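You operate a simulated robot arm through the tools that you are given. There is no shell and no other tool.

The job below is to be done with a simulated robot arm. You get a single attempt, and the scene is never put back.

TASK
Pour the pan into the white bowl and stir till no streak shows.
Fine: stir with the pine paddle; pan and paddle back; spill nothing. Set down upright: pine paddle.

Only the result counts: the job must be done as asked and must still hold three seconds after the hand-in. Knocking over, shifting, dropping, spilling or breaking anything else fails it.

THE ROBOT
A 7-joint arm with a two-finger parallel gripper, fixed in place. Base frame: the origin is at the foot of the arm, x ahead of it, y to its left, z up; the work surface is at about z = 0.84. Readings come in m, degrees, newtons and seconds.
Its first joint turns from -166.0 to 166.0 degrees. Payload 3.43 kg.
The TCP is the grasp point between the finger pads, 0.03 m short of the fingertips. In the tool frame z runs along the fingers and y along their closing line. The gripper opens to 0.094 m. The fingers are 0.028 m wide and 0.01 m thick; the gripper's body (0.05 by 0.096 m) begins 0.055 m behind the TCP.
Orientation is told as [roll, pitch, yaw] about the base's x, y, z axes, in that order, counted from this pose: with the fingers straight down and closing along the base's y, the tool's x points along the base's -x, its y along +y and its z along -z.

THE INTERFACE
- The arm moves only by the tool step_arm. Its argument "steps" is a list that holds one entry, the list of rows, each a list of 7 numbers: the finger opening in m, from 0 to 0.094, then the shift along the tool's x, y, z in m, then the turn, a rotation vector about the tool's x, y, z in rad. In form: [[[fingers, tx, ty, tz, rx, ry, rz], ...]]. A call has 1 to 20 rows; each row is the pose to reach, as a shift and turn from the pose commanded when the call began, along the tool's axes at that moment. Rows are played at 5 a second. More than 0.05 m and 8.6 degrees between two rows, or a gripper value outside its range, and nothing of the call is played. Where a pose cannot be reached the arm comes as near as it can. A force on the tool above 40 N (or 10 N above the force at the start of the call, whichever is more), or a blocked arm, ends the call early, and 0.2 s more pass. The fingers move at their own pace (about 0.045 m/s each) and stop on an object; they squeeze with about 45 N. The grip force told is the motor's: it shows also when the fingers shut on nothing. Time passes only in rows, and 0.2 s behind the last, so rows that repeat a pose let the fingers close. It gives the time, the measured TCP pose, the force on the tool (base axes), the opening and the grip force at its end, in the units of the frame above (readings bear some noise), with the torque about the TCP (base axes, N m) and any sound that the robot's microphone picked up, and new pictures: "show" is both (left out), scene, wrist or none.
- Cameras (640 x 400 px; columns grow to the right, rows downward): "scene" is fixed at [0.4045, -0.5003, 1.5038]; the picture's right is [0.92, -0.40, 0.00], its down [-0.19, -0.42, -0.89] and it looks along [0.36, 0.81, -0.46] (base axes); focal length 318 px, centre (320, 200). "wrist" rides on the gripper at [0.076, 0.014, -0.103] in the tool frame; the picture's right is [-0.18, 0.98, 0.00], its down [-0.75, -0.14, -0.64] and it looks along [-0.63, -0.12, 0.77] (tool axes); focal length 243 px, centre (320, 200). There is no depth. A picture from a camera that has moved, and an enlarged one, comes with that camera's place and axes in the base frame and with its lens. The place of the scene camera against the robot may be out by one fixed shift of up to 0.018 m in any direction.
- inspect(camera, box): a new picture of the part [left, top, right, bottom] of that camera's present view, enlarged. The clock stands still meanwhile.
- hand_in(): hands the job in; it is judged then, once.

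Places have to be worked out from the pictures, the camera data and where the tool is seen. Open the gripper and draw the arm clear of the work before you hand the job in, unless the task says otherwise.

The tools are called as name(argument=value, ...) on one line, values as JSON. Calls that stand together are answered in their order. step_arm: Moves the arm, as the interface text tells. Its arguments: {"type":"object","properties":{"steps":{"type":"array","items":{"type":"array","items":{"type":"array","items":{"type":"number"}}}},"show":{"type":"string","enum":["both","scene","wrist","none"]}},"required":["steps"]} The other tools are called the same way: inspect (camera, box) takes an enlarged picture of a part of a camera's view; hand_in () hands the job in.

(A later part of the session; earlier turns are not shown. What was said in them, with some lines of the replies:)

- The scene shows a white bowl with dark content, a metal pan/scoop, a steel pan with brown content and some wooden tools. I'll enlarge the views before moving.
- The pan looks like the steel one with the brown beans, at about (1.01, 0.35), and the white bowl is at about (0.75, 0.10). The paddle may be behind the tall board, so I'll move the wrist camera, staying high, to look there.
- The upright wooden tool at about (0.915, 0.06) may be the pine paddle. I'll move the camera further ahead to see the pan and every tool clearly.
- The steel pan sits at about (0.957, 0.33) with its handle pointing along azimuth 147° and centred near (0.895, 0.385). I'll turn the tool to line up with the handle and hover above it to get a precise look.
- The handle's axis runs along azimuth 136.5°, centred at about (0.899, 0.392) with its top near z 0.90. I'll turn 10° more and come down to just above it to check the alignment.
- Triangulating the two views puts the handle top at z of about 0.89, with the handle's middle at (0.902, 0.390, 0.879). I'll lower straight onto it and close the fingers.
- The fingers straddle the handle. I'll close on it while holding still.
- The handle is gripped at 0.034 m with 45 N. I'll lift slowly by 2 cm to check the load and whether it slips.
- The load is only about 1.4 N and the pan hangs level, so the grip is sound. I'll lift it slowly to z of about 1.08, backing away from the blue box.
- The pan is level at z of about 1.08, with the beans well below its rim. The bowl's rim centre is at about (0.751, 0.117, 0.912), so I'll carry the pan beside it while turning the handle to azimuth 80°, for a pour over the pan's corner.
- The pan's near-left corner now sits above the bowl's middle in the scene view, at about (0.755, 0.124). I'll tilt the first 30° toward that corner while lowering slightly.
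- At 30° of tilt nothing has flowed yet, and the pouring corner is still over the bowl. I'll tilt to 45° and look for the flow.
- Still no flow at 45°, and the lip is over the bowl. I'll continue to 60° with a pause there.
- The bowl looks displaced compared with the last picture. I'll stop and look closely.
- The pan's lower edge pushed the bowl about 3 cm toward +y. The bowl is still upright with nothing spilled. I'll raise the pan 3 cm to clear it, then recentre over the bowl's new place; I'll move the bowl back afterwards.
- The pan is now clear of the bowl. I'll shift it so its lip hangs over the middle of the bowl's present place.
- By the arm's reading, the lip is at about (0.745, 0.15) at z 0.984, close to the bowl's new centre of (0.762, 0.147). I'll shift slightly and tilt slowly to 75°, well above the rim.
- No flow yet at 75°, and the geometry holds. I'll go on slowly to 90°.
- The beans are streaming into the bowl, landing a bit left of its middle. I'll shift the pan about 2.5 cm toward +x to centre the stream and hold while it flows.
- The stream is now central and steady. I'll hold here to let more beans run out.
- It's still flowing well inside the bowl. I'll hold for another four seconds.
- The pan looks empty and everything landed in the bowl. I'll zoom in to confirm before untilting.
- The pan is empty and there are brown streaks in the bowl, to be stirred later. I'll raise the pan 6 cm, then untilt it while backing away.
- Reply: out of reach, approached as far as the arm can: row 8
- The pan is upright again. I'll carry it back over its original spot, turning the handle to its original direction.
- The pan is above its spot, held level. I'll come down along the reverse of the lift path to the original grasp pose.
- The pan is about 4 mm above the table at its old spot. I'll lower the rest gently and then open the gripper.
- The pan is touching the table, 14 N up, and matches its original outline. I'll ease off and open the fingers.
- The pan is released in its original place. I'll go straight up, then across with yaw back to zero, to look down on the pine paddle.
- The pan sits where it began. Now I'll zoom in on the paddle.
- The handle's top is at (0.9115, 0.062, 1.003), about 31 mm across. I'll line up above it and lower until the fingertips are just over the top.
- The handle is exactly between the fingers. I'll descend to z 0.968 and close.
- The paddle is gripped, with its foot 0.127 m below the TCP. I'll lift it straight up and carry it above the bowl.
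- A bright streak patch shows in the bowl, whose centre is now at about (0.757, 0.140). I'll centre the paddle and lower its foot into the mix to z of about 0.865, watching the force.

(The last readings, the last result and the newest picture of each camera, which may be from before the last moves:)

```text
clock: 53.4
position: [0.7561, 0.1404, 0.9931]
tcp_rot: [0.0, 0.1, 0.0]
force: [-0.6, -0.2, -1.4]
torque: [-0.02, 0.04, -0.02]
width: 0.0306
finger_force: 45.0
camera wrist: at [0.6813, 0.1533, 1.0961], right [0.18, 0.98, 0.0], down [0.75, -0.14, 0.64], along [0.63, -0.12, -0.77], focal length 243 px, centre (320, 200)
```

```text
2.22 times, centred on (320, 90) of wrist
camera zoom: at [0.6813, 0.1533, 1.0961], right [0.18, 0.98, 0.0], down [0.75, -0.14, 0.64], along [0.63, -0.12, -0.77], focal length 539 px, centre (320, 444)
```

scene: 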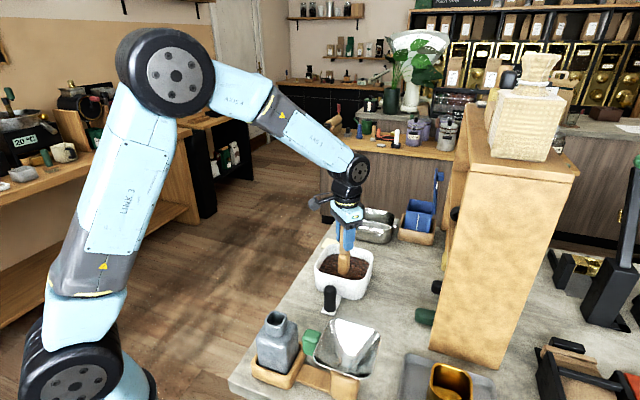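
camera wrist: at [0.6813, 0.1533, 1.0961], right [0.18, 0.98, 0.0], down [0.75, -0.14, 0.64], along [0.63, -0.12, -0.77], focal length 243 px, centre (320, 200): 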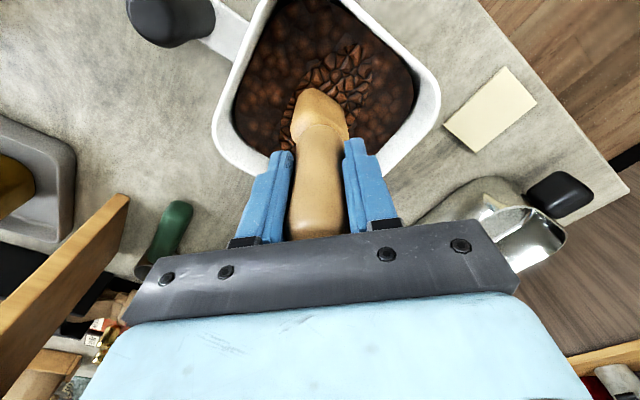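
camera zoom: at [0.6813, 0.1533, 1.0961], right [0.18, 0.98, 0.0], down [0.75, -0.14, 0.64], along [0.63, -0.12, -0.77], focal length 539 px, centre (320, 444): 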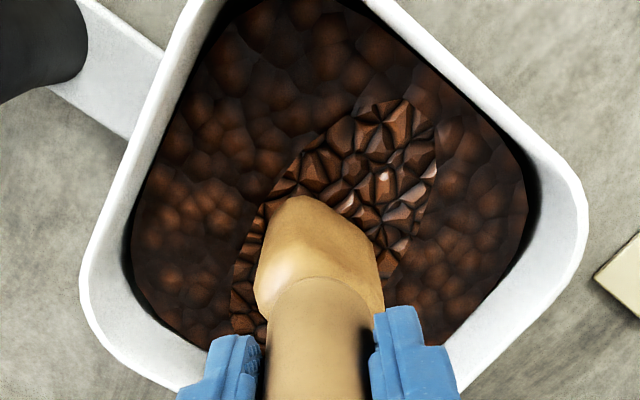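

The paddle is in the mix at the bowl's centre with no abnormal force. I'll stir in small circles of 2 cm radius, clear of the walls.

step_arm(steps=[[[0.0, 0.012, 0, 0, 0, 0, 0], [0.0, 0.02, 0, 0, 0, 0, 0], [0.0, 0.0173, 0.01, 0, 0, 0, 0], [0.0, 0.01, 0.0173, 0, 0, 0, 0], [0.0, 0, 0.02, 0, 0, 0, 0], [0.0, -0.01, 0.0173, 0, 0, 0, 0], [0.0, -0.0173, 0.01, 0, 0, 0, 0], [0.0, -0.02, 0, 0, 0, 0, 0], [0.0, -0.0173, -0.01, 0, 0, 0, 0], [0.0, -0.01, -0.0173, 0, 0, 0, 0], [0.0, 0, -0.02, 0, 0, 0, 0], [0.0, 0.01, -0.0173, 0, 0, 0, 0], [0.0, 0.0173, -0.01, 0, 0, 0, 0], [0.0, 0.02, 0, 0, 0, 0, 0], [0.0, 0.0173, 0.01, 0, 0, 0, 0], [0.0, 0.01, 0.0173, 0, 0, 0, 0], [0.0, 0, 0.02, 0, 0, 0, 0], [0.0, -0.01, 0.0173, 0, 0, 0, 0], [0.0, -0.0173, 0.01, 0, 0, 0, 0], [0.0, -0.02, 0, 0, 0, 0, 0]]])

inspect(camera="scene", box=[300, 190, 400, 320])

inspect(camera="wrist", box=[180, 0, 460, 180])

```text
clock: 57.6
position: [0.7766, 0.1403, 0.9922]
tcp_rot: [-0.1, 0.1, 0.1]
force: [0.5, 1.5, -1.5]
torque: [0.0, -0.01, -0.04]
width: 0.0306
finger_force: 45.1
camera wrist: at [0.7012, 0.1531, 1.0954], right [0.18, 0.98, 0.0], down [0.75, -0.14, 0.64], along [0.63, -0.12, -0.77], focal length 243 px, centre (320, 200)
```

scene: 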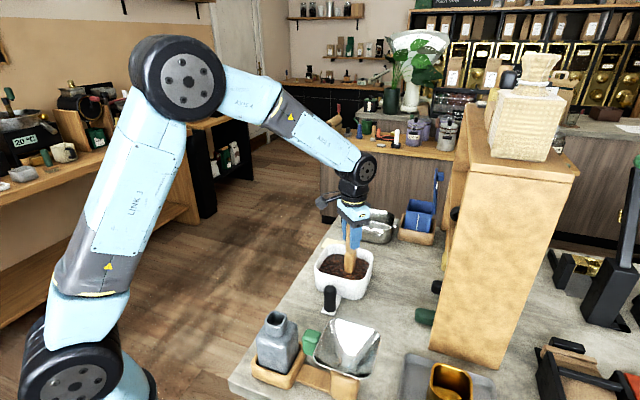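
wrist: 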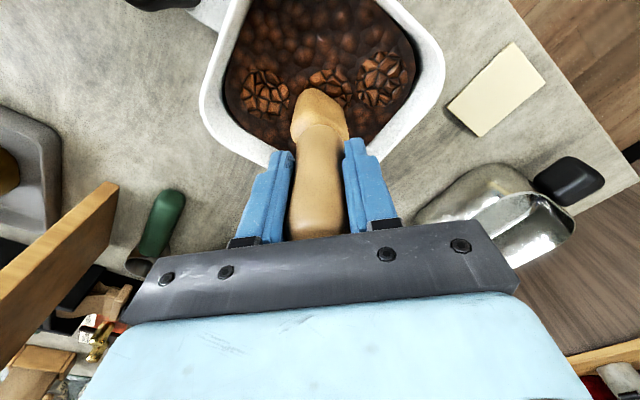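

```text
3.08 times, centred on (350, 255) of scene
camera zoom: at [0.4045, -0.5003, 1.5038], right [0.92, -0.4, 0.0], down [-0.19, -0.42, -0.89], along [0.36, 0.81, -0.46], focal length 979 px, centre (228, 31)
```

zoom: 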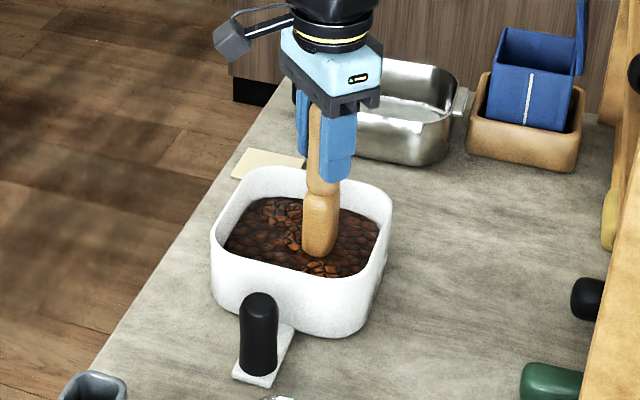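

```text
2.22 times, centred on (320, 90) of wrist
camera zoom: at [0.7012, 0.1531, 1.0954], right [0.18, 0.98, 0.0], down [0.75, -0.14, 0.64], along [0.63, -0.12, -0.77], focal length 539 px, centre (320, 444)
```

zoom: 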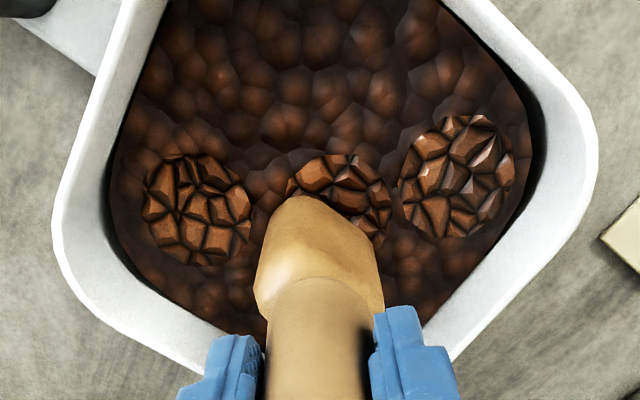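

The streak has broken into smaller patches and the bowl hasn't moved. I'll run a diamond path that reaches toward the bowl's corners and ends in the centre.

step_arm(steps=[[[0.0, -0.01, 0, 0, 0, 0, 0], [0.0, -0.0025, -0.0075, 0, 0, 0, 0], [0.0, 0.005, -0.015, 0, 0, 0, 0], [0.0, 0.0125, -0.0225, 0, 0, 0, 0], [0.0, 0.02, -0.03, 0, 0, 0, 0], [0.0, 0.0275, -0.0225, 0, 0, 0, 0], [0.0, 0.035, -0.015, 0, 0, 0, 0], [0.0, 0.0425, -0.0075, 0, 0, 0, 0], [0.0, 0.05, 0, 0, 0, 0, 0], [0.0, 0.0425, 0.0075, 0, 0, 0, 0], [0.0, 0.035, 0.015, 0, 0, 0, 0], [0.0, 0.0275, 0.0225, 0, 0, 0, 0], [0.0, 0.02, 0.03, 0, 0, 0, 0], [0.0, 0.0125, 0.0225, 0, 0, 0, 0], [0.0, 0.005, 0.015, 0, 0, 0, 0], [0.0, -0.0025, 0.0075, 0, 0, 0, 0], [0.0, -0.01, 0, 0, 0, 0, 0], [0.0, 0.0, 0, 0, 0, 0, 0], [0.0, 0.01, 0, 0, 0, 0, 0], [0.0, 0.02, 0, 0, 0, 0, 0]]])

inspect(camera="scene", box=[300, 190, 400, 320])

inspect(camera="wrist", box=[180, 0, 460, 180])

```text
clock: 61.8
position: [0.7565, 0.139, 0.9929]
tcp_rot: [0.1, 0.0, 0.0]
force: [0.0, 0.3, -1.3]
torque: [0.01, 0.02, 0.0]
width: 0.0305
finger_force: 45.3
camera wrist: at [0.6813, 0.1529, 1.0955], right [0.18, 0.98, 0.0], down [0.75, -0.14, 0.64], along [0.63, -0.12, -0.77], focal length 243 px, centre (320, 200)
```

scene: 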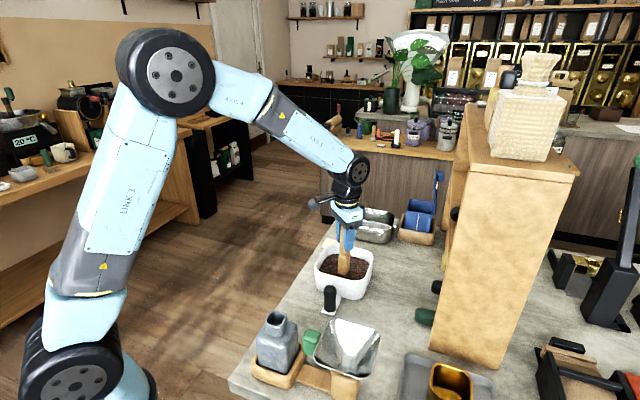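
wrist: 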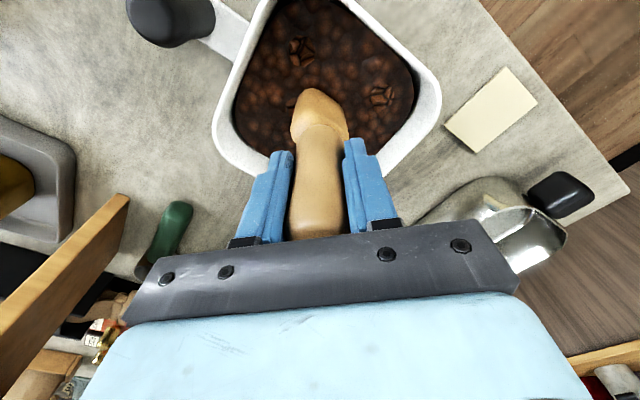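

```text
3.08 times, centred on (350, 255) of scene
camera zoom: at [0.4045, -0.5003, 1.5038], right [0.92, -0.4, 0.0], down [-0.19, -0.42, -0.89], along [0.36, 0.81, -0.46], focal length 979 px, centre (228, 31)
```

zoom: 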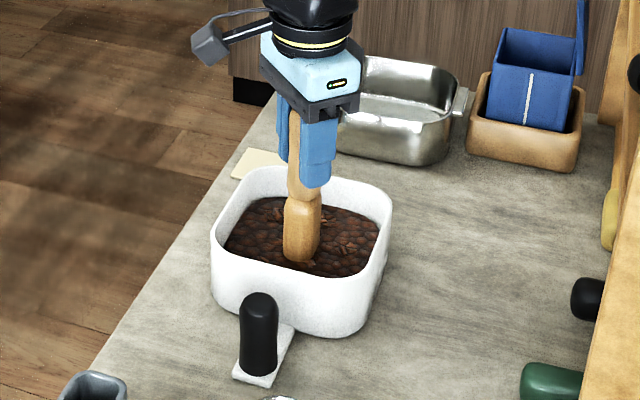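

```text
2.22 times, centred on (320, 90) of wrist
camera zoom: at [0.6813, 0.1529, 1.0955], right [0.18, 0.98, 0.0], down [0.75, -0.14, 0.64], along [0.63, -0.12, -0.77], focal length 539 px, centre (320, 444)
```

zoom: 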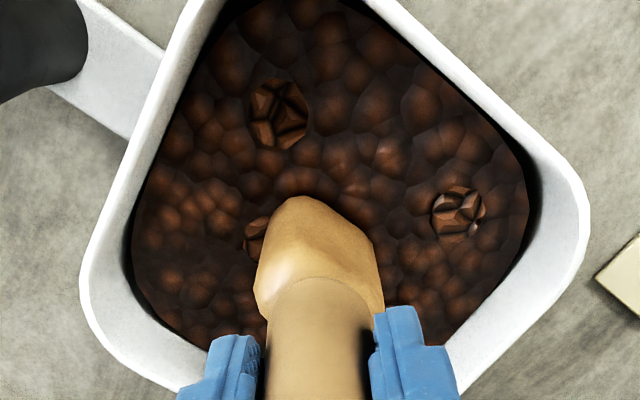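

Only three small streak spots remain. I'll repeat circles of 2 cm radius to finish the mixing.

step_arm(steps=[[[0.0, 0.012, 0, 0, 0, 0, 0], [0.0, 0.022, 0, 0, 0, 0, 0], [0.0, 0.019, 0.011, 0, 0, 0, 0], [0.0, 0.011, 0.019, 0, 0, 0, 0], [0.0, 0, 0.022, 0, 0, 0, 0], [0.0, -0.011, 0.019, 0, 0, 0, 0], [0.0, -0.019, 0.011, 0, 0, 0, 0], [0.0, -0.022, 0, 0, 0, 0, 0], [0.0, -0.019, -0.011, 0, 0, 0, 0], [0.0, -0.011, -0.019, 0, 0, 0, 0], [0.0, 0, -0.022, 0, 0, 0, 0], [0.0, 0.011, -0.019, 0, 0, 0, 0], [0.0, 0.019, -0.011, 0, 0, 0, 0], [0.0, 0.022, 0, 0, 0, 0, 0], [0.0, 0.019, 0.011, 0, 0, 0, 0], [0.0, 0.011, 0.019, 0, 0, 0, 0], [0.0, 0, 0.022, 0, 0, 0, 0], [0.0, -0.011, 0.019, 0, 0, 0, 0], [0.0, -0.01, 0.01, 0, 0, 0, 0], [0.0, 0, 0, 0, 0, 0, 0]]])

inspect(camera="scene", box=[300, 190, 400, 320])

inspect(camera="wrist", box=[180, 0, 460, 180])

```text
clock: 66.0
position: [0.7571, 0.1385, 0.9926]
tcp_rot: [0.1, -0.1, 0.0]
force: [0.3, 1.0, -2.0]
torque: [0.01, -0.01, 0.01]
width: 0.0306
finger_force: 45.2
camera wrist: at [0.6812, 0.1526, 1.0957], right [0.18, 0.98, 0.0], down [0.75, -0.14, 0.64], along [0.63, -0.12, -0.77], focal length 243 px, centre (320, 200)
```

scene: 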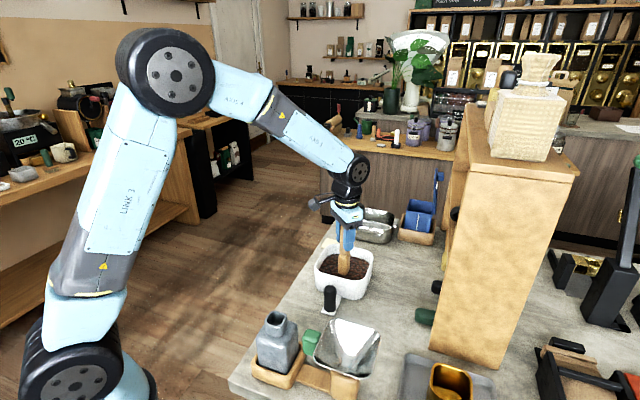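
wrist: 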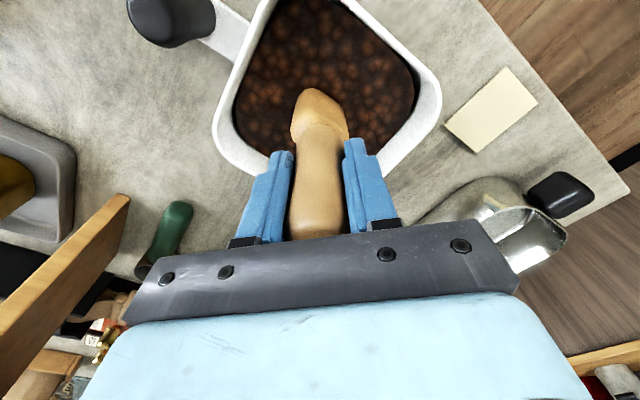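

```text
3.08 times, centred on (350, 255) of scene
camera zoom: at [0.4045, -0.5003, 1.5038], right [0.92, -0.4, 0.0], down [-0.19, -0.42, -0.89], along [0.36, 0.81, -0.46], focal length 979 px, centre (228, 31)
```

zoom: 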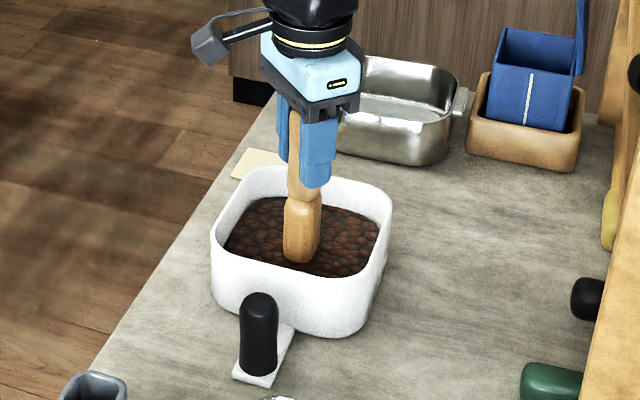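

```text
2.22 times, centred on (320, 90) of wrist
camera zoom: at [0.6812, 0.1526, 1.0957], right [0.18, 0.98, 0.0], down [0.75, -0.14, 0.64], along [0.63, -0.12, -0.77], focal length 539 px, centre (320, 444)
```

zoom: 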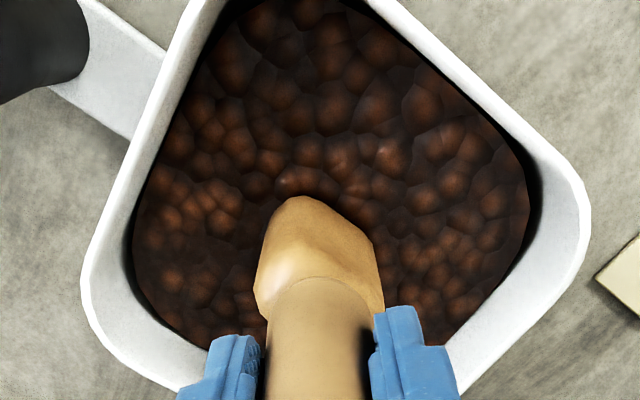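

No streak is visible now. I'll add one more round for certainty, then raise the paddle clear and look at the whole surface.

step_arm(steps=[[[0.0, 0.0, -0.012, 0, 0, 0, 0], [0.0, 0, -0.022, 0, 0, 0, 0], [0.0, 0.011, -0.019, 0, 0, 0, 0], [0.0, 0.019, -0.011, 0, 0, 0, 0], [0.0, 0.022, 0, 0, 0, 0, 0], [0.0, 0.019, 0.011, 0, 0, 0, 0], [0.0, 0.011, 0.019, 0, 0, 0, 0], [0.0, 0, 0.022, 0, 0, 0, 0], [0.0, -0.011, 0.019, 0, 0, 0, 0], [0.0, -0.019, 0.011, 0, 0, 0, 0], [0.0, -0.022, 0, 0, 0, 0, 0], [0.0, -0.019, -0.011, 0, 0, 0, 0], [0.0, -0.01, -0.01, 0, 0, 0, 0], [0.0, 0, 0, 0, 0, 0, 0], [0.0, 0, 0, -0.02, 0, 0, 0], [0.0, 0, 0, -0.04, 0, 0, 0], [0.0, 0, 0, -0.06, 0, 0, 0], [0.0, 0, 0, -0.085, 0, 0, 0], [0.0, 0, 0, -0.115, 0, 0, 0], [0.0, 0, 0, -0.115, 0, 0, 0]]])

inspect(camera="scene", box=[300, 190, 400, 320])

inspect(camera="wrist", box=[180, 0, 460, 180])

```text
clock: 70.2
position: [0.7566, 0.1387, 1.1083]
tcp_rot: [0.0, 0.1, 0.1]
force: [-0.7, 0.1, -1.6]
torque: [0.03, 0.0, -0.01]
width: 0.0304
finger_force: 44.7
camera wrist: at [0.681, 0.153, 1.2108], right [0.18, 0.98, 0.0], down [0.75, -0.14, 0.64], along [0.63, -0.12, -0.77], focal length 243 px, centre (320, 200)
```

scene: 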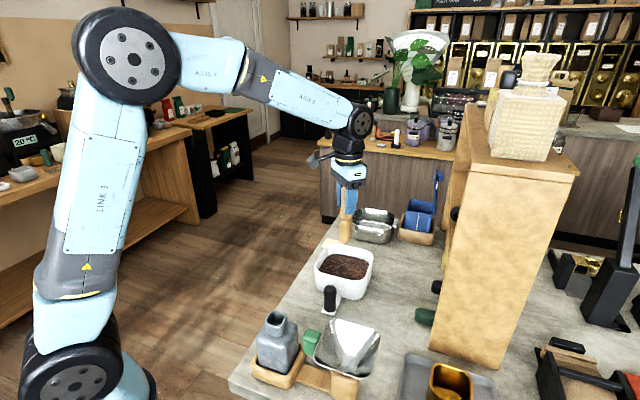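
wrist: 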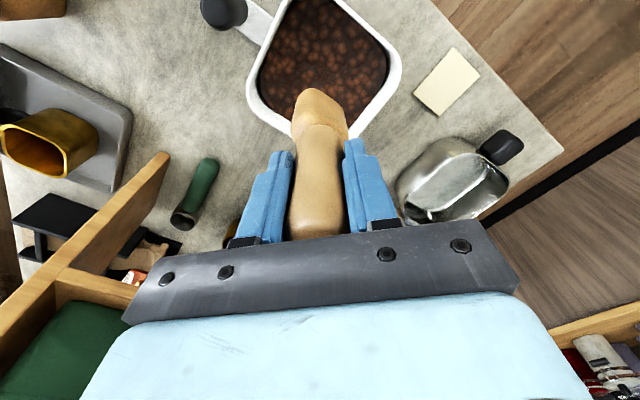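

```text
3.08 times, centred on (350, 255) of scene
camera zoom: at [0.4045, -0.5003, 1.5038], right [0.92, -0.4, 0.0], down [-0.19, -0.42, -0.89], along [0.36, 0.81, -0.46], focal length 979 px, centre (228, 31)
```

zoom: 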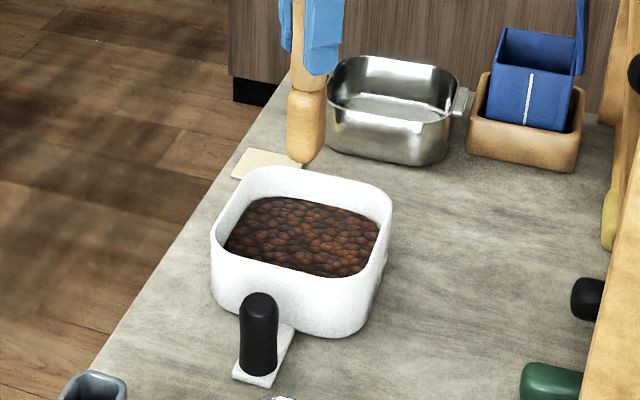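

```text
2.22 times, centred on (320, 90) of wrist
camera zoom: at [0.681, 0.153, 1.2108], right [0.18, 0.98, 0.0], down [0.75, -0.14, 0.64], along [0.63, -0.12, -0.77], focal length 539 px, centre (320, 444)
```

zoom: 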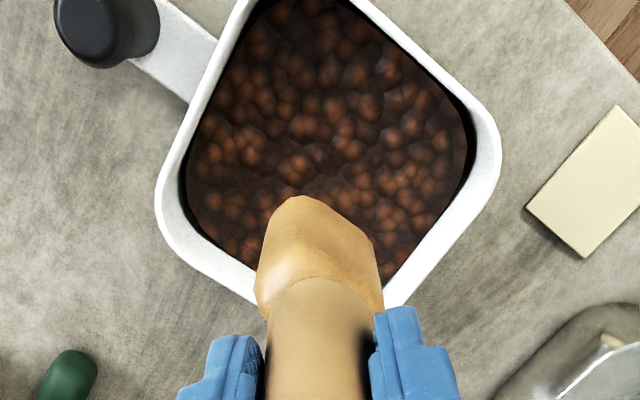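

The mix is uniform with no streak and nothing spilled. I'll carry the paddle back above its original standing place.

step_arm(steps=[[[0.0, -0.031, -0.0153, 0, 0, 0, 0], [0.0, -0.062, -0.0306, 0, 0, 0, 0], [0.0, -0.093, -0.0459, 0, 0, 0, 0], [0.0, -0.124, -0.0612, 0, 0, 0, 0], [0.0, -0.1555, -0.0765, 0, 0, 0, 0], [0.0, -0.1555, -0.0765, 0.04, 0, 0, 0], [0.0, -0.1555, -0.0765, 0.08, 0, 0, 0], [0.0, -0.1555, -0.0765, 0.11, 0, 0, 0], [0.0, -0.1555, -0.0765, 0.13, 0, 0, 0], [0.0, -0.1555, -0.0765, 0.136, 0, 0, 0], [0.0, -0.1555, -0.0765, 0.136, 0, 0, 0]]])

inspect(camera="scene", box=[370, 170, 450, 290])

```text
clock: 72.6
position: [0.9113, 0.0632, 0.9721]
tcp_rot: [0.0, 0.1, 0.0]
force: [0.1, -0.4, -1.6]
torque: [0.02, -0.02, 0.01]
width: 0.0306
finger_force: 45.1
camera wrist: at [0.8361, 0.0767, 1.0749], right [0.18, 0.98, 0.0], down [0.75, -0.14, 0.64], along [0.63, -0.12, -0.77], focal length 243 px, centre (320, 200)
```

scene: 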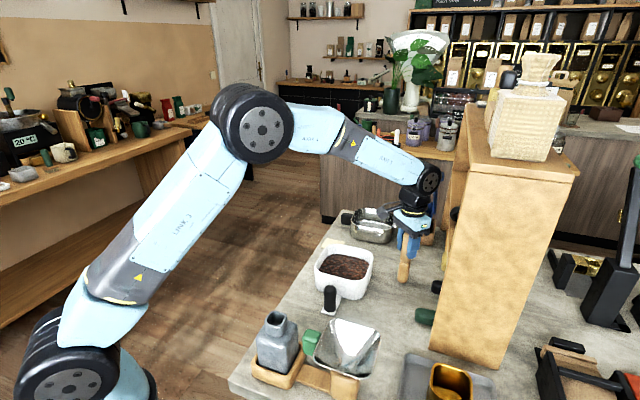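
wrist: 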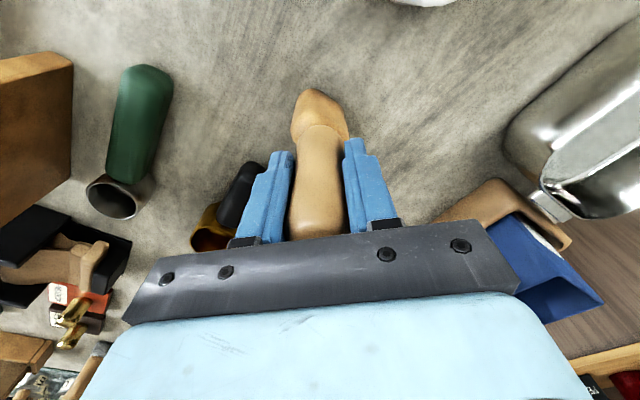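

```text
3.33 times, centred on (410, 230) of scene
camera zoom: at [0.4045, -0.5003, 1.5038], right [0.92, -0.4, 0.0], down [-0.19, -0.42, -0.89], along [0.36, 0.81, -0.46], focal length 1061 px, centre (20, 100)
```

zoom: 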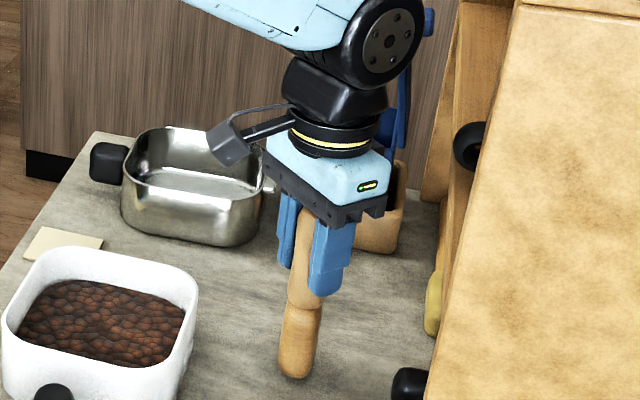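

The paddle hangs upright just above its spot. I'll lower it the last 5 mm in fine steps until it bears on the table.

step_arm(steps=[[[0.0, -0.0005, -0.0005, 0.002, 0, 0, 0], [0.0, -0.0005, -0.0005, 0.0035, 0, 0, 0], [0.0, -0.0005, -0.0005, 0.0045, 0, 0, 0], [0.0, -0.0005, -0.0005, 0.005, 0, 0, 0], [0.0, -0.0005, -0.0005, 0.005, 0, 0, 0]]])

```text
clock: 73.8
position: [0.9132, 0.0616, 0.9666]
tcp_rot: [0.0, 0.1, 0.1]
force: [-0.6, 0.0, -1.4]
torque: [0.0, -0.02, 0.0]
width: 0.0305
finger_force: 45.3
camera wrist: at [0.8371, 0.0761, 1.0696], right [0.18, 0.98, 0.0], down [0.75, -0.14, 0.64], along [0.63, -0.12, -0.77], focal length 243 px, centre (320, 200)
```

scene: 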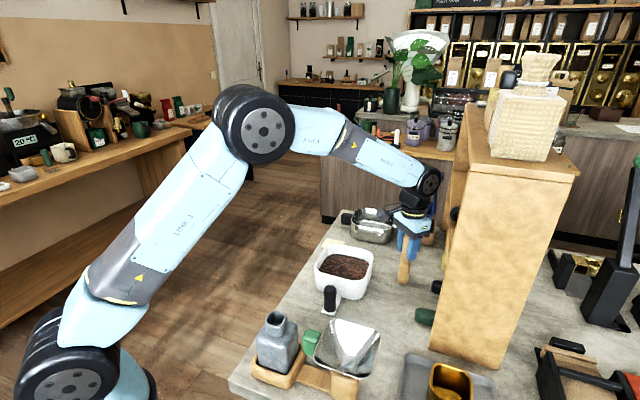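
wrist: 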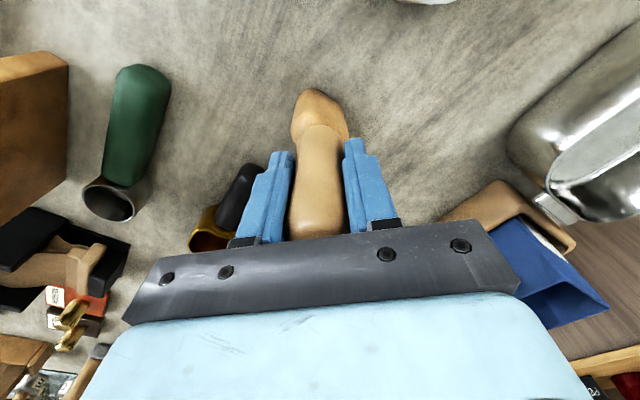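

There's no contact force yet. I'll lower in half-millimetre steps until the force rises.

step_arm(steps=[[[0.0, 0, 0, 0.0005, 0, 0, 0], [0.0, 0, 0, 0.001, 0, 0, 0], [0.0, 0, 0, 0.0015, 0, 0, 0], [0.0, 0, 0, 0.0015, 0, 0, 0]]], show="scene")

```text
clock: 74.8
position: [0.9127, 0.0629, 0.9656]
tcp_rot: [0.0, 0.0, 0.1]
force: [1.2, 0.5, 4.5]
torque: [0.05, -0.21, -0.04]
width: 0.0306
finger_force: 44.8
```

scene: 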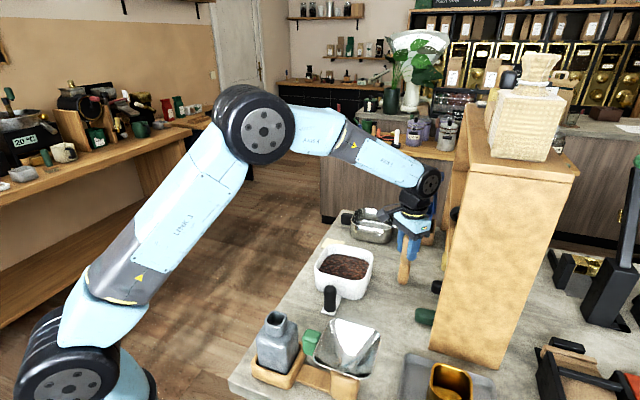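

The paddle now bears on the table with about 6 N. I'll ease up half a millimetre and open slowly.

step_arm(steps=[[[0.0, 0, 0, -0.0005, 0, 0, 0], [0.034, 0, 0, -0.0005, 0, 0, 0], [0.045, 0, 0, -0.0005, 0, 0, 0], [0.07, 0, 0, -0.0005, 0, 0, 0], [0.094, 0, 0, -0.0005, 0, 0, 0], [0.094, 0, 0, -0.0005, 0, 0, 0], [0.094, 0, 0, -0.0005, 0, 0, 0], [0.094, 0, 0, -0.0005, 0, 0, 0]]])

inspect(camera="scene", box=[370, 170, 450, 290])

```text
clock: 76.6
position: [0.9116, 0.0635, 0.9662]
tcp_rot: [-0.1, 0.1, 0.0]
force: [1.1, -0.7, 0.2]
torque: [0.04, -0.03, -0.04]
width: 0.0938
finger_force: 0.0
camera wrist: at [0.8371, 0.0759, 1.0685], right [0.18, 0.98, 0.0], down [0.75, -0.14, 0.64], along [0.63, -0.12, -0.77], focal length 243 px, centre (320, 200)
```

scene: 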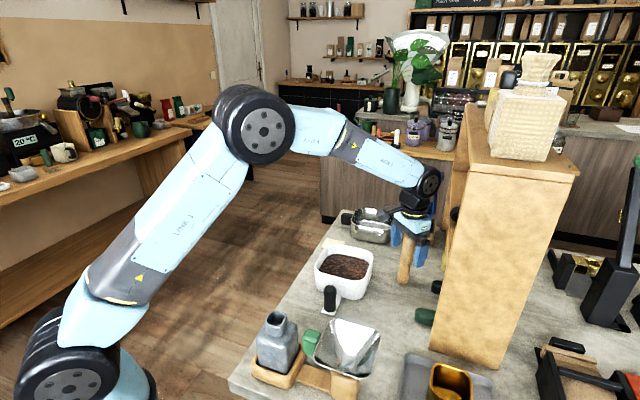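
wrist: 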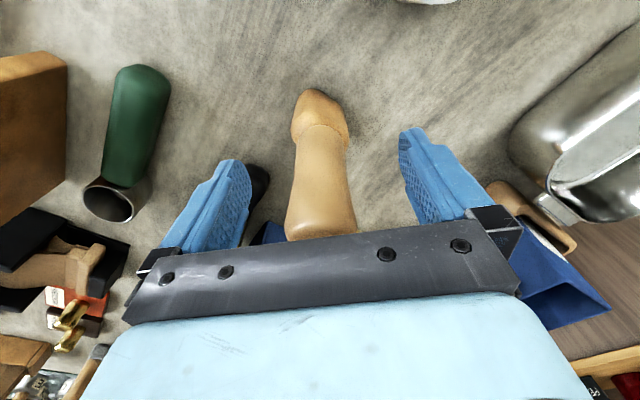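

```text
3.33 times, centred on (410, 230) of scene
camera zoom: at [0.4045, -0.5003, 1.5038], right [0.92, -0.4, 0.0], down [-0.19, -0.42, -0.89], along [0.36, 0.81, -0.46], focal length 1061 px, centre (20, 100)
```

zoom: 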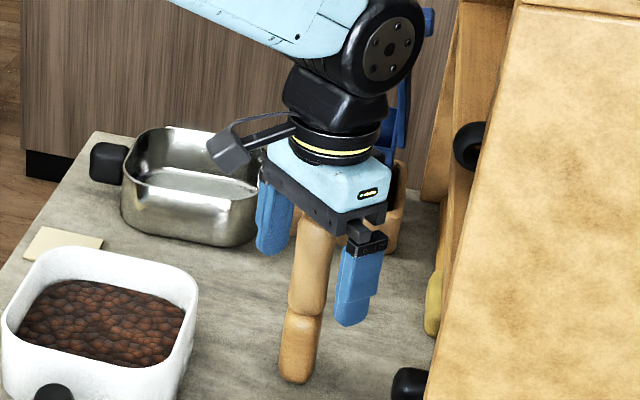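

The paddle stands upright on its own. I'll retreat straight up and compare the bowl with its original place.

step_arm(steps=[[[0.094, 0, 0, -0.03, 0, 0, 0], [0.094, 0, 0, -0.07, 0, 0, 0], [0.094, 0, 0, -0.115, 0, 0, 0], [0.094, 0, 0, -0.16, 0, 0, 0], [0.094, 0, 0, -0.2, 0, 0, 0], [0.094, 0.04, 0, -0.22, 0, 0, 0], [0.094, 0.08, 0, -0.23, 0, 0, 0], [0.094, 0.12, 0, -0.23, 0, 0, 0], [0.094, 0.16, 0, -0.23, 0, 0, 0], [0.094, 0.2, 0, -0.23, 0, 0, 0], [0.094, 0.2, 0, -0.23, 0, 0, 0]]])

inspect(camera="scene", box=[300, 240, 396, 320])

inspect(camera="scene", box=[370, 225, 466, 285])

inspect(camera="wrist", box=[160, 0, 460, 200])

```text
clock: 79.0
position: [0.7123, 0.062, 1.1966]
tcp_rot: [0.0, 0.1, 0.1]
force: [0.4, -0.2, 0.0]
torque: [-0.04, 0.0, -0.03]
width: 0.0938
finger_force: 0.0
camera wrist: at [0.6369, 0.0762, 1.2982], right [0.18, 0.98, 0.0], down [0.75, -0.14, 0.64], along [0.63, -0.12, -0.77], focal length 243 px, centre (320, 200)
```

scene: 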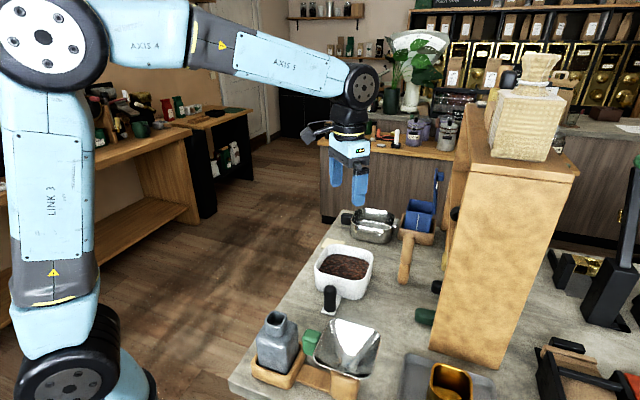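
wrist: 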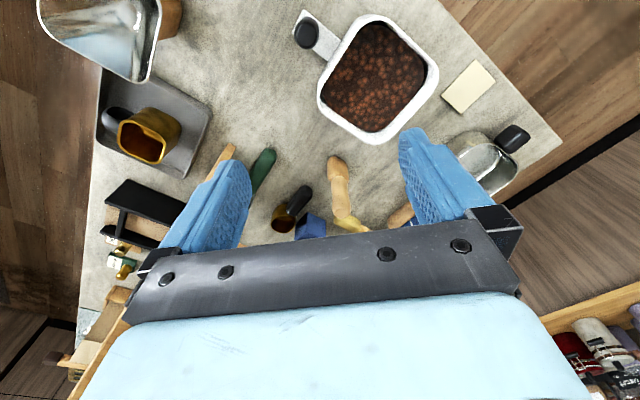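

```text
5.00 times, centred on (348, 280) of scene
camera zoom: at [0.4045, -0.5003, 1.5038], right [0.92, -0.4, 0.0], down [-0.19, -0.42, -0.89], along [0.36, 0.81, -0.46], focal length 1591 px, centre (180, -200)
```

zoom: 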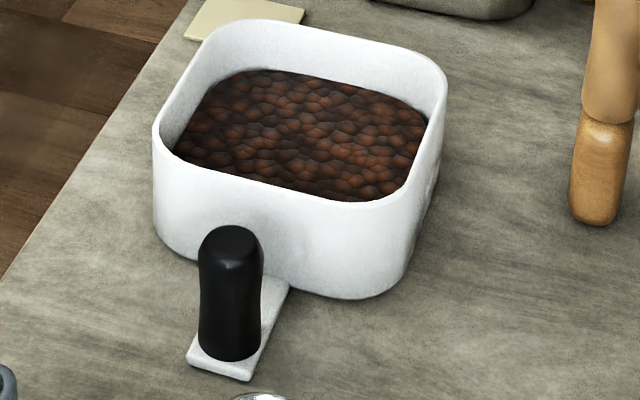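

```text
6.67 times, centred on (418, 255) of scene
camera zoom: at [0.4045, -0.5003, 1.5038], right [0.92, -0.4, 0.0], down [-0.19, -0.42, -0.89], along [0.36, 0.81, -0.46], focal length 2121 px, centre (-333, -167)
```

zoom: 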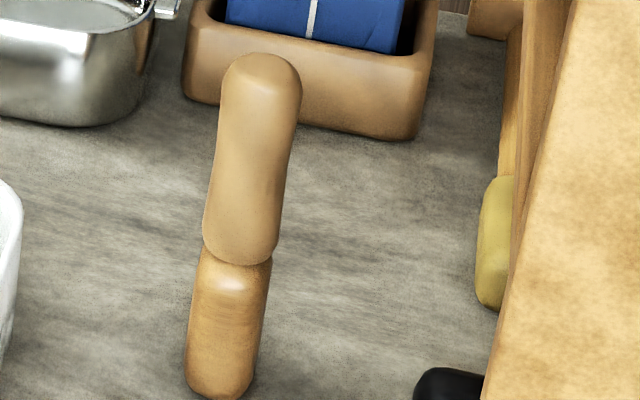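

```text
2.00 times, centred on (310, 100) of wrist
camera zoom: at [0.6369, 0.0762, 1.2982], right [0.18, 0.98, 0.0], down [0.75, -0.14, 0.64], along [0.63, -0.12, -0.77], focal length 485 px, centre (340, 400)
```

zoom: 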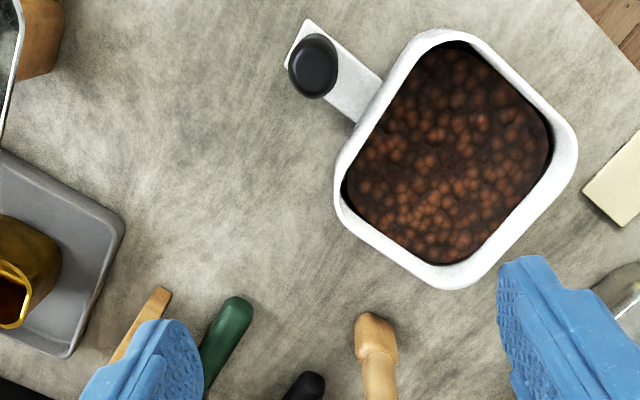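

The paddle is back within 2 mm. The bowl is displaced by about (+9, +27) mm, so I'll take its black handle peg at about (0.668, 0.054, top 0.93) and slide it back gently. First I'll hover over the peg with the fingers set across it.

step_arm(steps=[[[0.094, 0.0063, -0.0012, 0.02, 0, 0, -0.12], [0.094, 0.0127, -0.0024, 0.05, 0, 0, -0.24], [0.094, 0.019, -0.0036, 0.08, 0, 0, -0.36], [0.094, 0.0253, -0.0047, 0.11, 0, 0, -0.48], [0.094, 0.0316, -0.0059, 0.14, 0, 0, -0.6], [0.094, 0.038, -0.0071, 0.165, 0, 0, -0.72], [0.094, 0.0443, -0.0083, 0.185, 0, 0, -0.838], [0.094, 0.0443, -0.0083, 0.185, 0, 0, -0.838]]])

inspect(camera="scene", box=[280, 210, 400, 330])

inspect(camera="wrist", box=[200, 40, 440, 200])

```text
clock: 80.8
position: [0.6686, 0.0541, 1.011]
tcp_rot: [0.1, 0.0, 48.2]
force: [0.6, 0.3, -0.1]
torque: [0.03, 0.0, 0.03]
width: 0.094
finger_force: 0.1
camera wrist: at [0.6081, 0.0059, 1.1135], right [-0.61, 0.79, 0.0], down [0.61, 0.47, 0.64], along [0.51, 0.39, -0.77], focal length 243 px, centre (320, 200)
```

scene: 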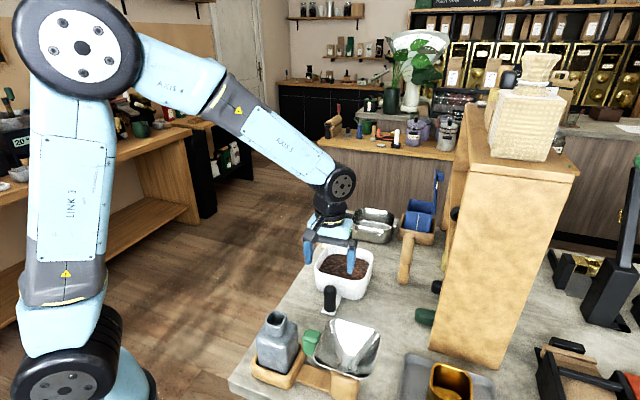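
wrist: 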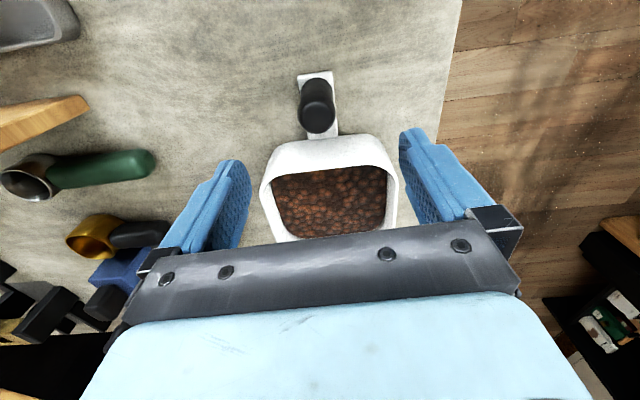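

```text
3.33 times, centred on (340, 270) of scene
camera zoom: at [0.4045, -0.5003, 1.5038], right [0.92, -0.4, 0.0], down [-0.19, -0.42, -0.89], along [0.36, 0.81, -0.46], focal length 1061 px, centre (253, -33)
```

zoom: 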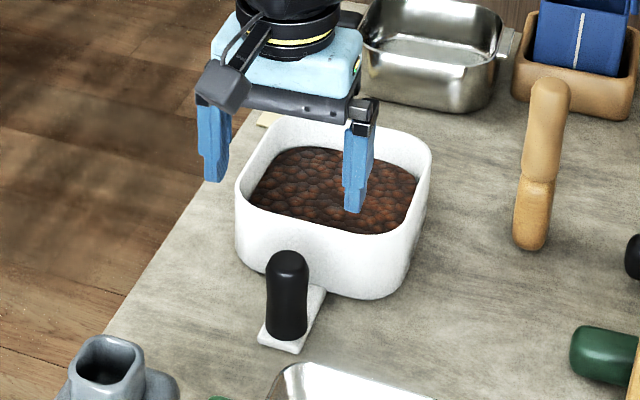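

```text
2.50 times, centred on (320, 120) of wrist
camera zoom: at [0.6081, 0.0059, 1.1135], right [-0.61, 0.79, 0.0], down [0.61, 0.47, 0.64], along [0.51, 0.39, -0.77], focal length 606 px, centre (320, 400)
```

zoom: 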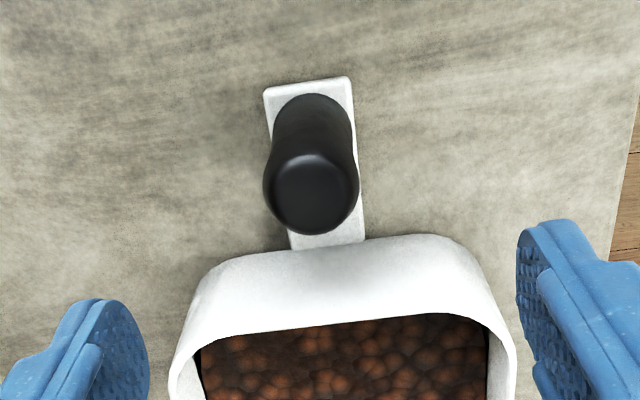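

The peg's top is at about (0.669, 0.051, 0.917) between the open fingers, and nothing is in their way. I'll lower onto it and close.

step_arm(steps=[[[0.094, 0.002, -0.0023, 0.03, 0, 0, 0], [0.094, 0.002, -0.0023, 0.06, 0, 0, 0], [0.094, 0.002, -0.0023, 0.09, 0, 0, 0], [0.094, 0.002, -0.0023, 0.107, 0, 0, 0], [0.094, 0.002, -0.0023, 0.114, 0, 0, 0], [0.094, 0.002, -0.0023, 0.114, 0, 0, 0]]])

inspect(camera="scene", box=[280, 210, 400, 330])

```text
clock: 82.2
position: [0.6679, 0.0515, 0.8967]
tcp_rot: [0.0, 0.1, 48.2]
force: [-0.1, -0.5, -1.0]
torque: [-0.01, -0.01, -0.03]
width: 0.0938
finger_force: 0.0
camera wrist: at [0.6078, 0.0034, 0.9998], right [-0.61, 0.79, 0.0], down [0.61, 0.47, 0.64], along [0.51, 0.39, -0.77], focal length 243 px, centre (320, 200)
```

scene: 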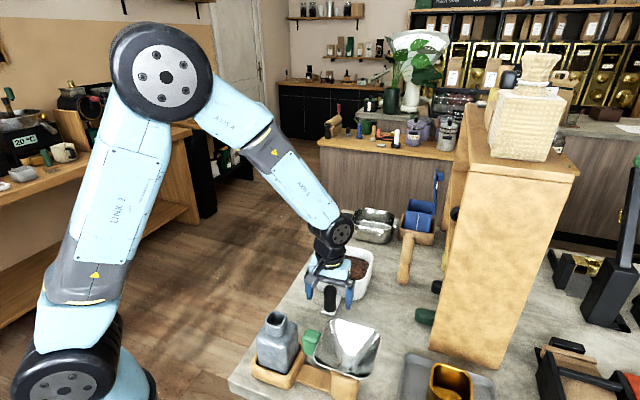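
wrist: 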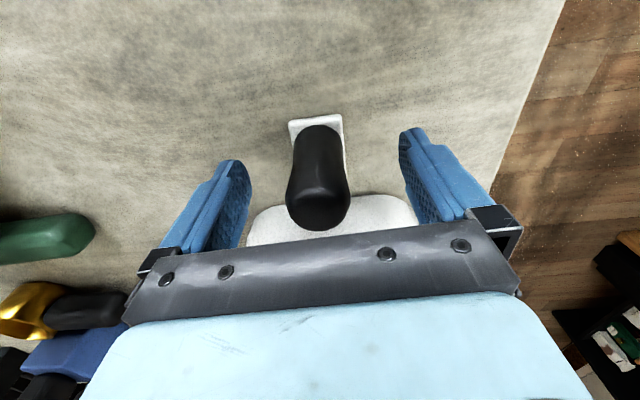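

```text
3.33 times, centred on (340, 270) of scene
camera zoom: at [0.4045, -0.5003, 1.5038], right [0.92, -0.4, 0.0], down [-0.19, -0.42, -0.89], along [0.36, 0.81, -0.46], focal length 1061 px, centre (253, -33)
```

zoom: 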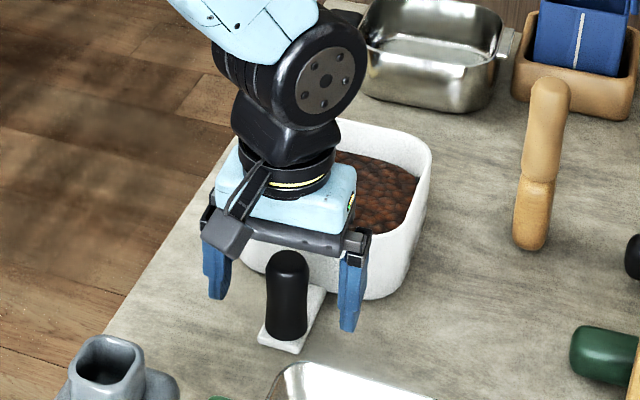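

The fingers straddle the peg symmetrically. I'll close on it now.

step_arm(steps=[[[0.06, 0, 0, 0, 0, 0, 0], [0.04, 0, 0, 0, 0, 0, 0], [0.02, 0, 0, 0, 0, 0, 0], [0.0, 0, 0, 0, 0, 0, 0], [0.0, 0, 0, 0, 0, 0, 0], [0.0, 0, 0, 0, 0, 0, 0]]], show="scene")

```text
clock: 83.6
position: [0.6679, 0.0512, 0.8979]
tcp_rot: [0.0, 0.0, 48.1]
force: [0.4, 0.6, 1.0]
torque: [-0.05, -0.11, -0.13]
width: 0.0333
finger_force: 45.4
```

scene: 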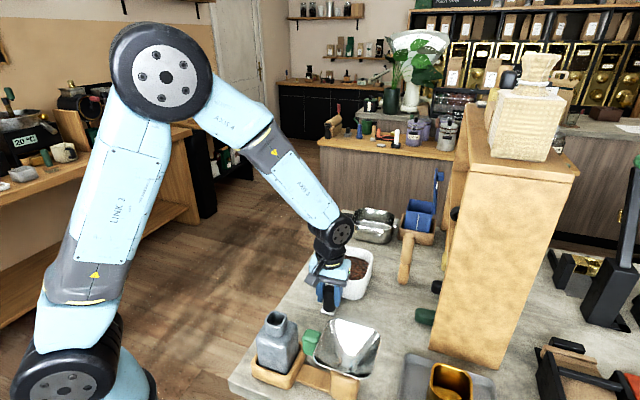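

The peg is held at 0.033 m. I'll slide the bowl slowly back by (-9, -27) mm along the table.

step_arm(steps=[[[0.0, 0.0033, -0.0014, 0, 0, 0, 0], [0.0, 0.0065, -0.0028, 0, 0, 0, 0], [0.0, 0.0098, -0.0042, 0, 0, 0, 0], [0.0, 0.0131, -0.0057, 0, 0, 0, 0], [0.0, 0.0163, -0.0071, 0, 0, 0, 0], [0.0, 0.0196, -0.0085, 0, 0, 0, 0], [0.0, 0.0228, -0.0099, 0, 0, 0, 0], [0.0, 0.0261, -0.0113, 0, 0, 0, 0], [0.0, 0.0261, -0.0113, 0, 0, 0, 0]]])

inspect(camera="scene", box=[300, 240, 396, 320])

```text
clock: 85.6
position: [0.6593, 0.0235, 0.8974]
tcp_rot: [0.0, 0.2, 48.1]
force: [-0.6, 1.4, 2.6]
torque: [-0.02, -0.07, 0.08]
width: 0.0336
finger_force: 45.1
camera wrist: at [0.5982, -0.0238, 1.0], right [-0.61, 0.79, 0.0], down [0.61, 0.47, 0.64], along [0.51, 0.39, -0.77], focal length 243 px, centre (320, 200)
```

scene: 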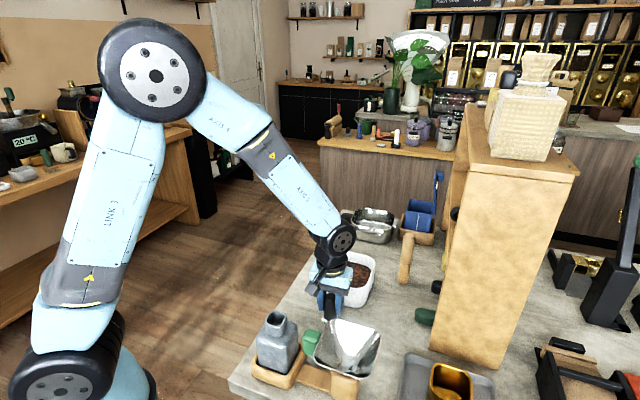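
wrist: 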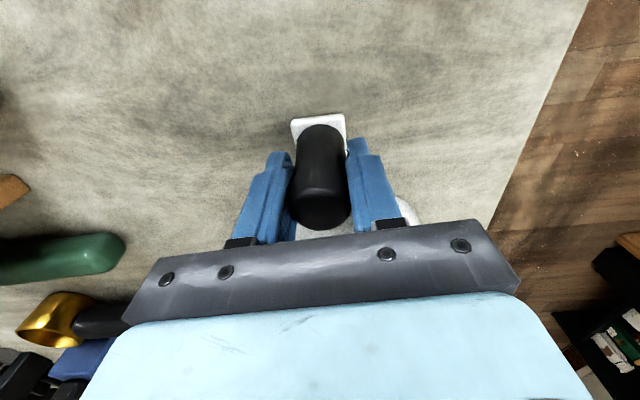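

```text
5.00 times, centred on (348, 280) of scene
camera zoom: at [0.4045, -0.5003, 1.5038], right [0.92, -0.4, 0.0], down [-0.19, -0.42, -0.89], along [0.36, 0.81, -0.46], focal length 1591 px, centre (180, -200)
```

zoom: 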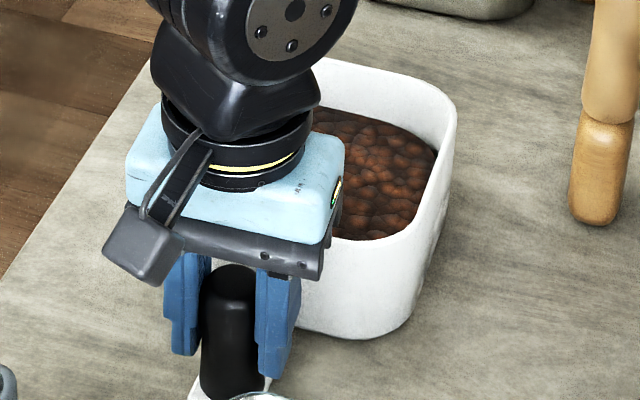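

The bowl is within about 3 mm of its original outline. I'll make one small correction and then open the fingers.

step_arm(steps=[[[0.0, 0.0005, -0.0017, 0, 0, 0, 0], [0.0, 0.001, -0.0034, 0, 0, 0, 0], [0.0, 0.001, -0.0034, 0, 0, 0, 0], [0.04, 0.001, -0.0034, 0, 0, 0, 0], [0.07, 0.001, -0.0034, 0, 0, 0, 0], [0.094, 0.001, -0.0034, 0, 0, 0, 0], [0.094, 0.001, -0.0034, 0, 0, 0, 0], [0.094, 0.001, -0.0034, 0, 0, 0, 0], [0.094, 0.001, -0.0034, -0.03, 0, 0, 0], [0.094, 0.001, -0.0034, -0.07, 0, 0, 0], [0.094, 0.001, -0.0034, -0.115, 0, 0, 0], [0.094, 0.001, -0.0034, -0.16, 0, 0, 0], [0.094, 0.001, -0.0034, -0.2, 0, 0, 0], [0.094, 0.001, -0.0034, -0.24, 0, 0, 0], [0.094, 0.001, -0.0034, -0.28, 0, 0, 0], [0.094, 0.001, -0.0034, -0.3, 0, 0, 0]]])

inspect(camera="scene", box=[300, 240, 396, 320])

inspect(camera="scene", box=[230, 230, 500, 400])

```text
clock: 89.0
position: [0.6619, 0.0213, 1.199]
tcp_rot: [0.0, 0.0, 48.1]
force: [-0.7, 0.0, 0.1]
torque: [0.02, 0.0, -0.01]
width: 0.0942
finger_force: 0.0
camera wrist: at [0.6011, -0.0267, 1.3008], right [-0.61, 0.79, 0.0], down [0.61, 0.47, 0.64], along [0.51, 0.39, -0.77], focal length 243 px, centre (320, 200)
```

scene: 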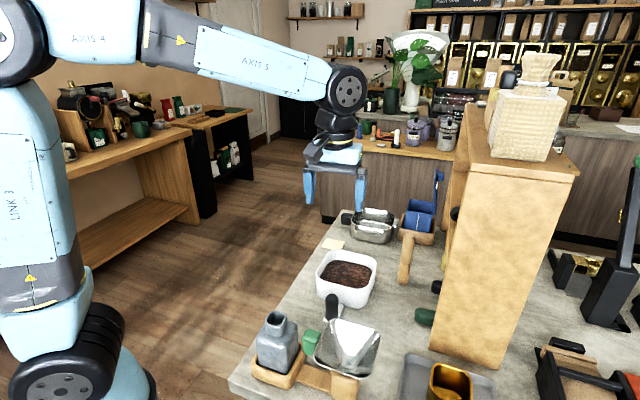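
wrist: 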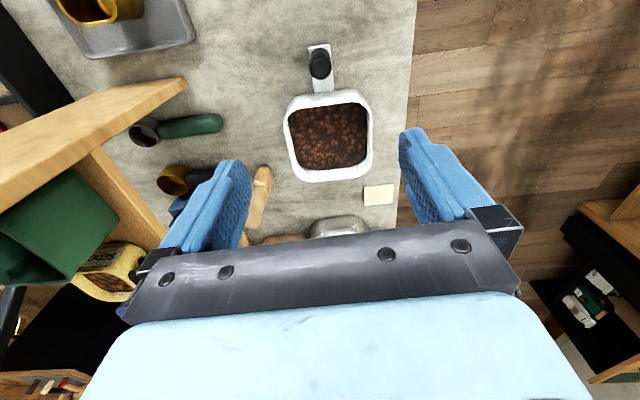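

```text
5.00 times, centred on (348, 280) of scene
camera zoom: at [0.4045, -0.5003, 1.5038], right [0.92, -0.4, 0.0], down [-0.19, -0.42, -0.89], along [0.36, 0.81, -0.46], focal length 1591 px, centre (180, -200)
```

zoom: 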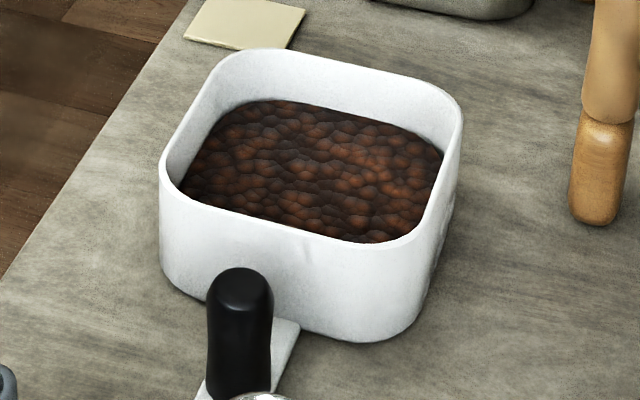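

```text
2.35 times, centred on (365, 315) of scene
camera zoom: at [0.4045, -0.5003, 1.5038], right [0.92, -0.4, 0.0], down [-0.19, -0.42, -0.89], along [0.36, 0.81, -0.46], focal length 749 px, centre (214, -71)
```

zoom: 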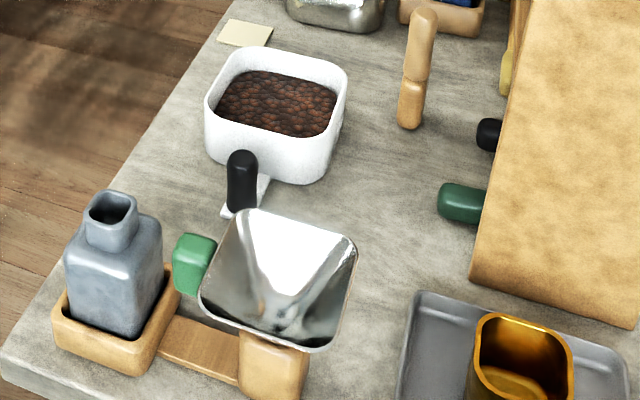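

The bowl is back within about 3 mm of its first place. The mix is streak-free, nothing is spilled, the pan and paddle stand where they began, and the open gripper is 0.28 m above the table. I'll hand in the job.

hand_in()

```text
The job is handed in.
```

The pan is emptied into the white bowl and stirred with the pine paddle, and no streak shows in the final pictures. I have handed the job in.

- **Bowl was knocked:** while I was tilting the pan, its lower edge pushed the bowl about 3 cm. It stayed upright. After stirring, I slid it back by its handle to within about 3 mm of where it began. If the judging counts any shift of the bowl along the way, this is the weak point.
- **Pan:** it is back in its original spot, empty, and its outline matches the first picture.
- **Paddle:** it is standing upright, within about 2 mm of where it stood before.
- **Spills:** the pictures show no spill.
- **Arm:** the gripper is open and about 0.28 m above the bowl's handle.
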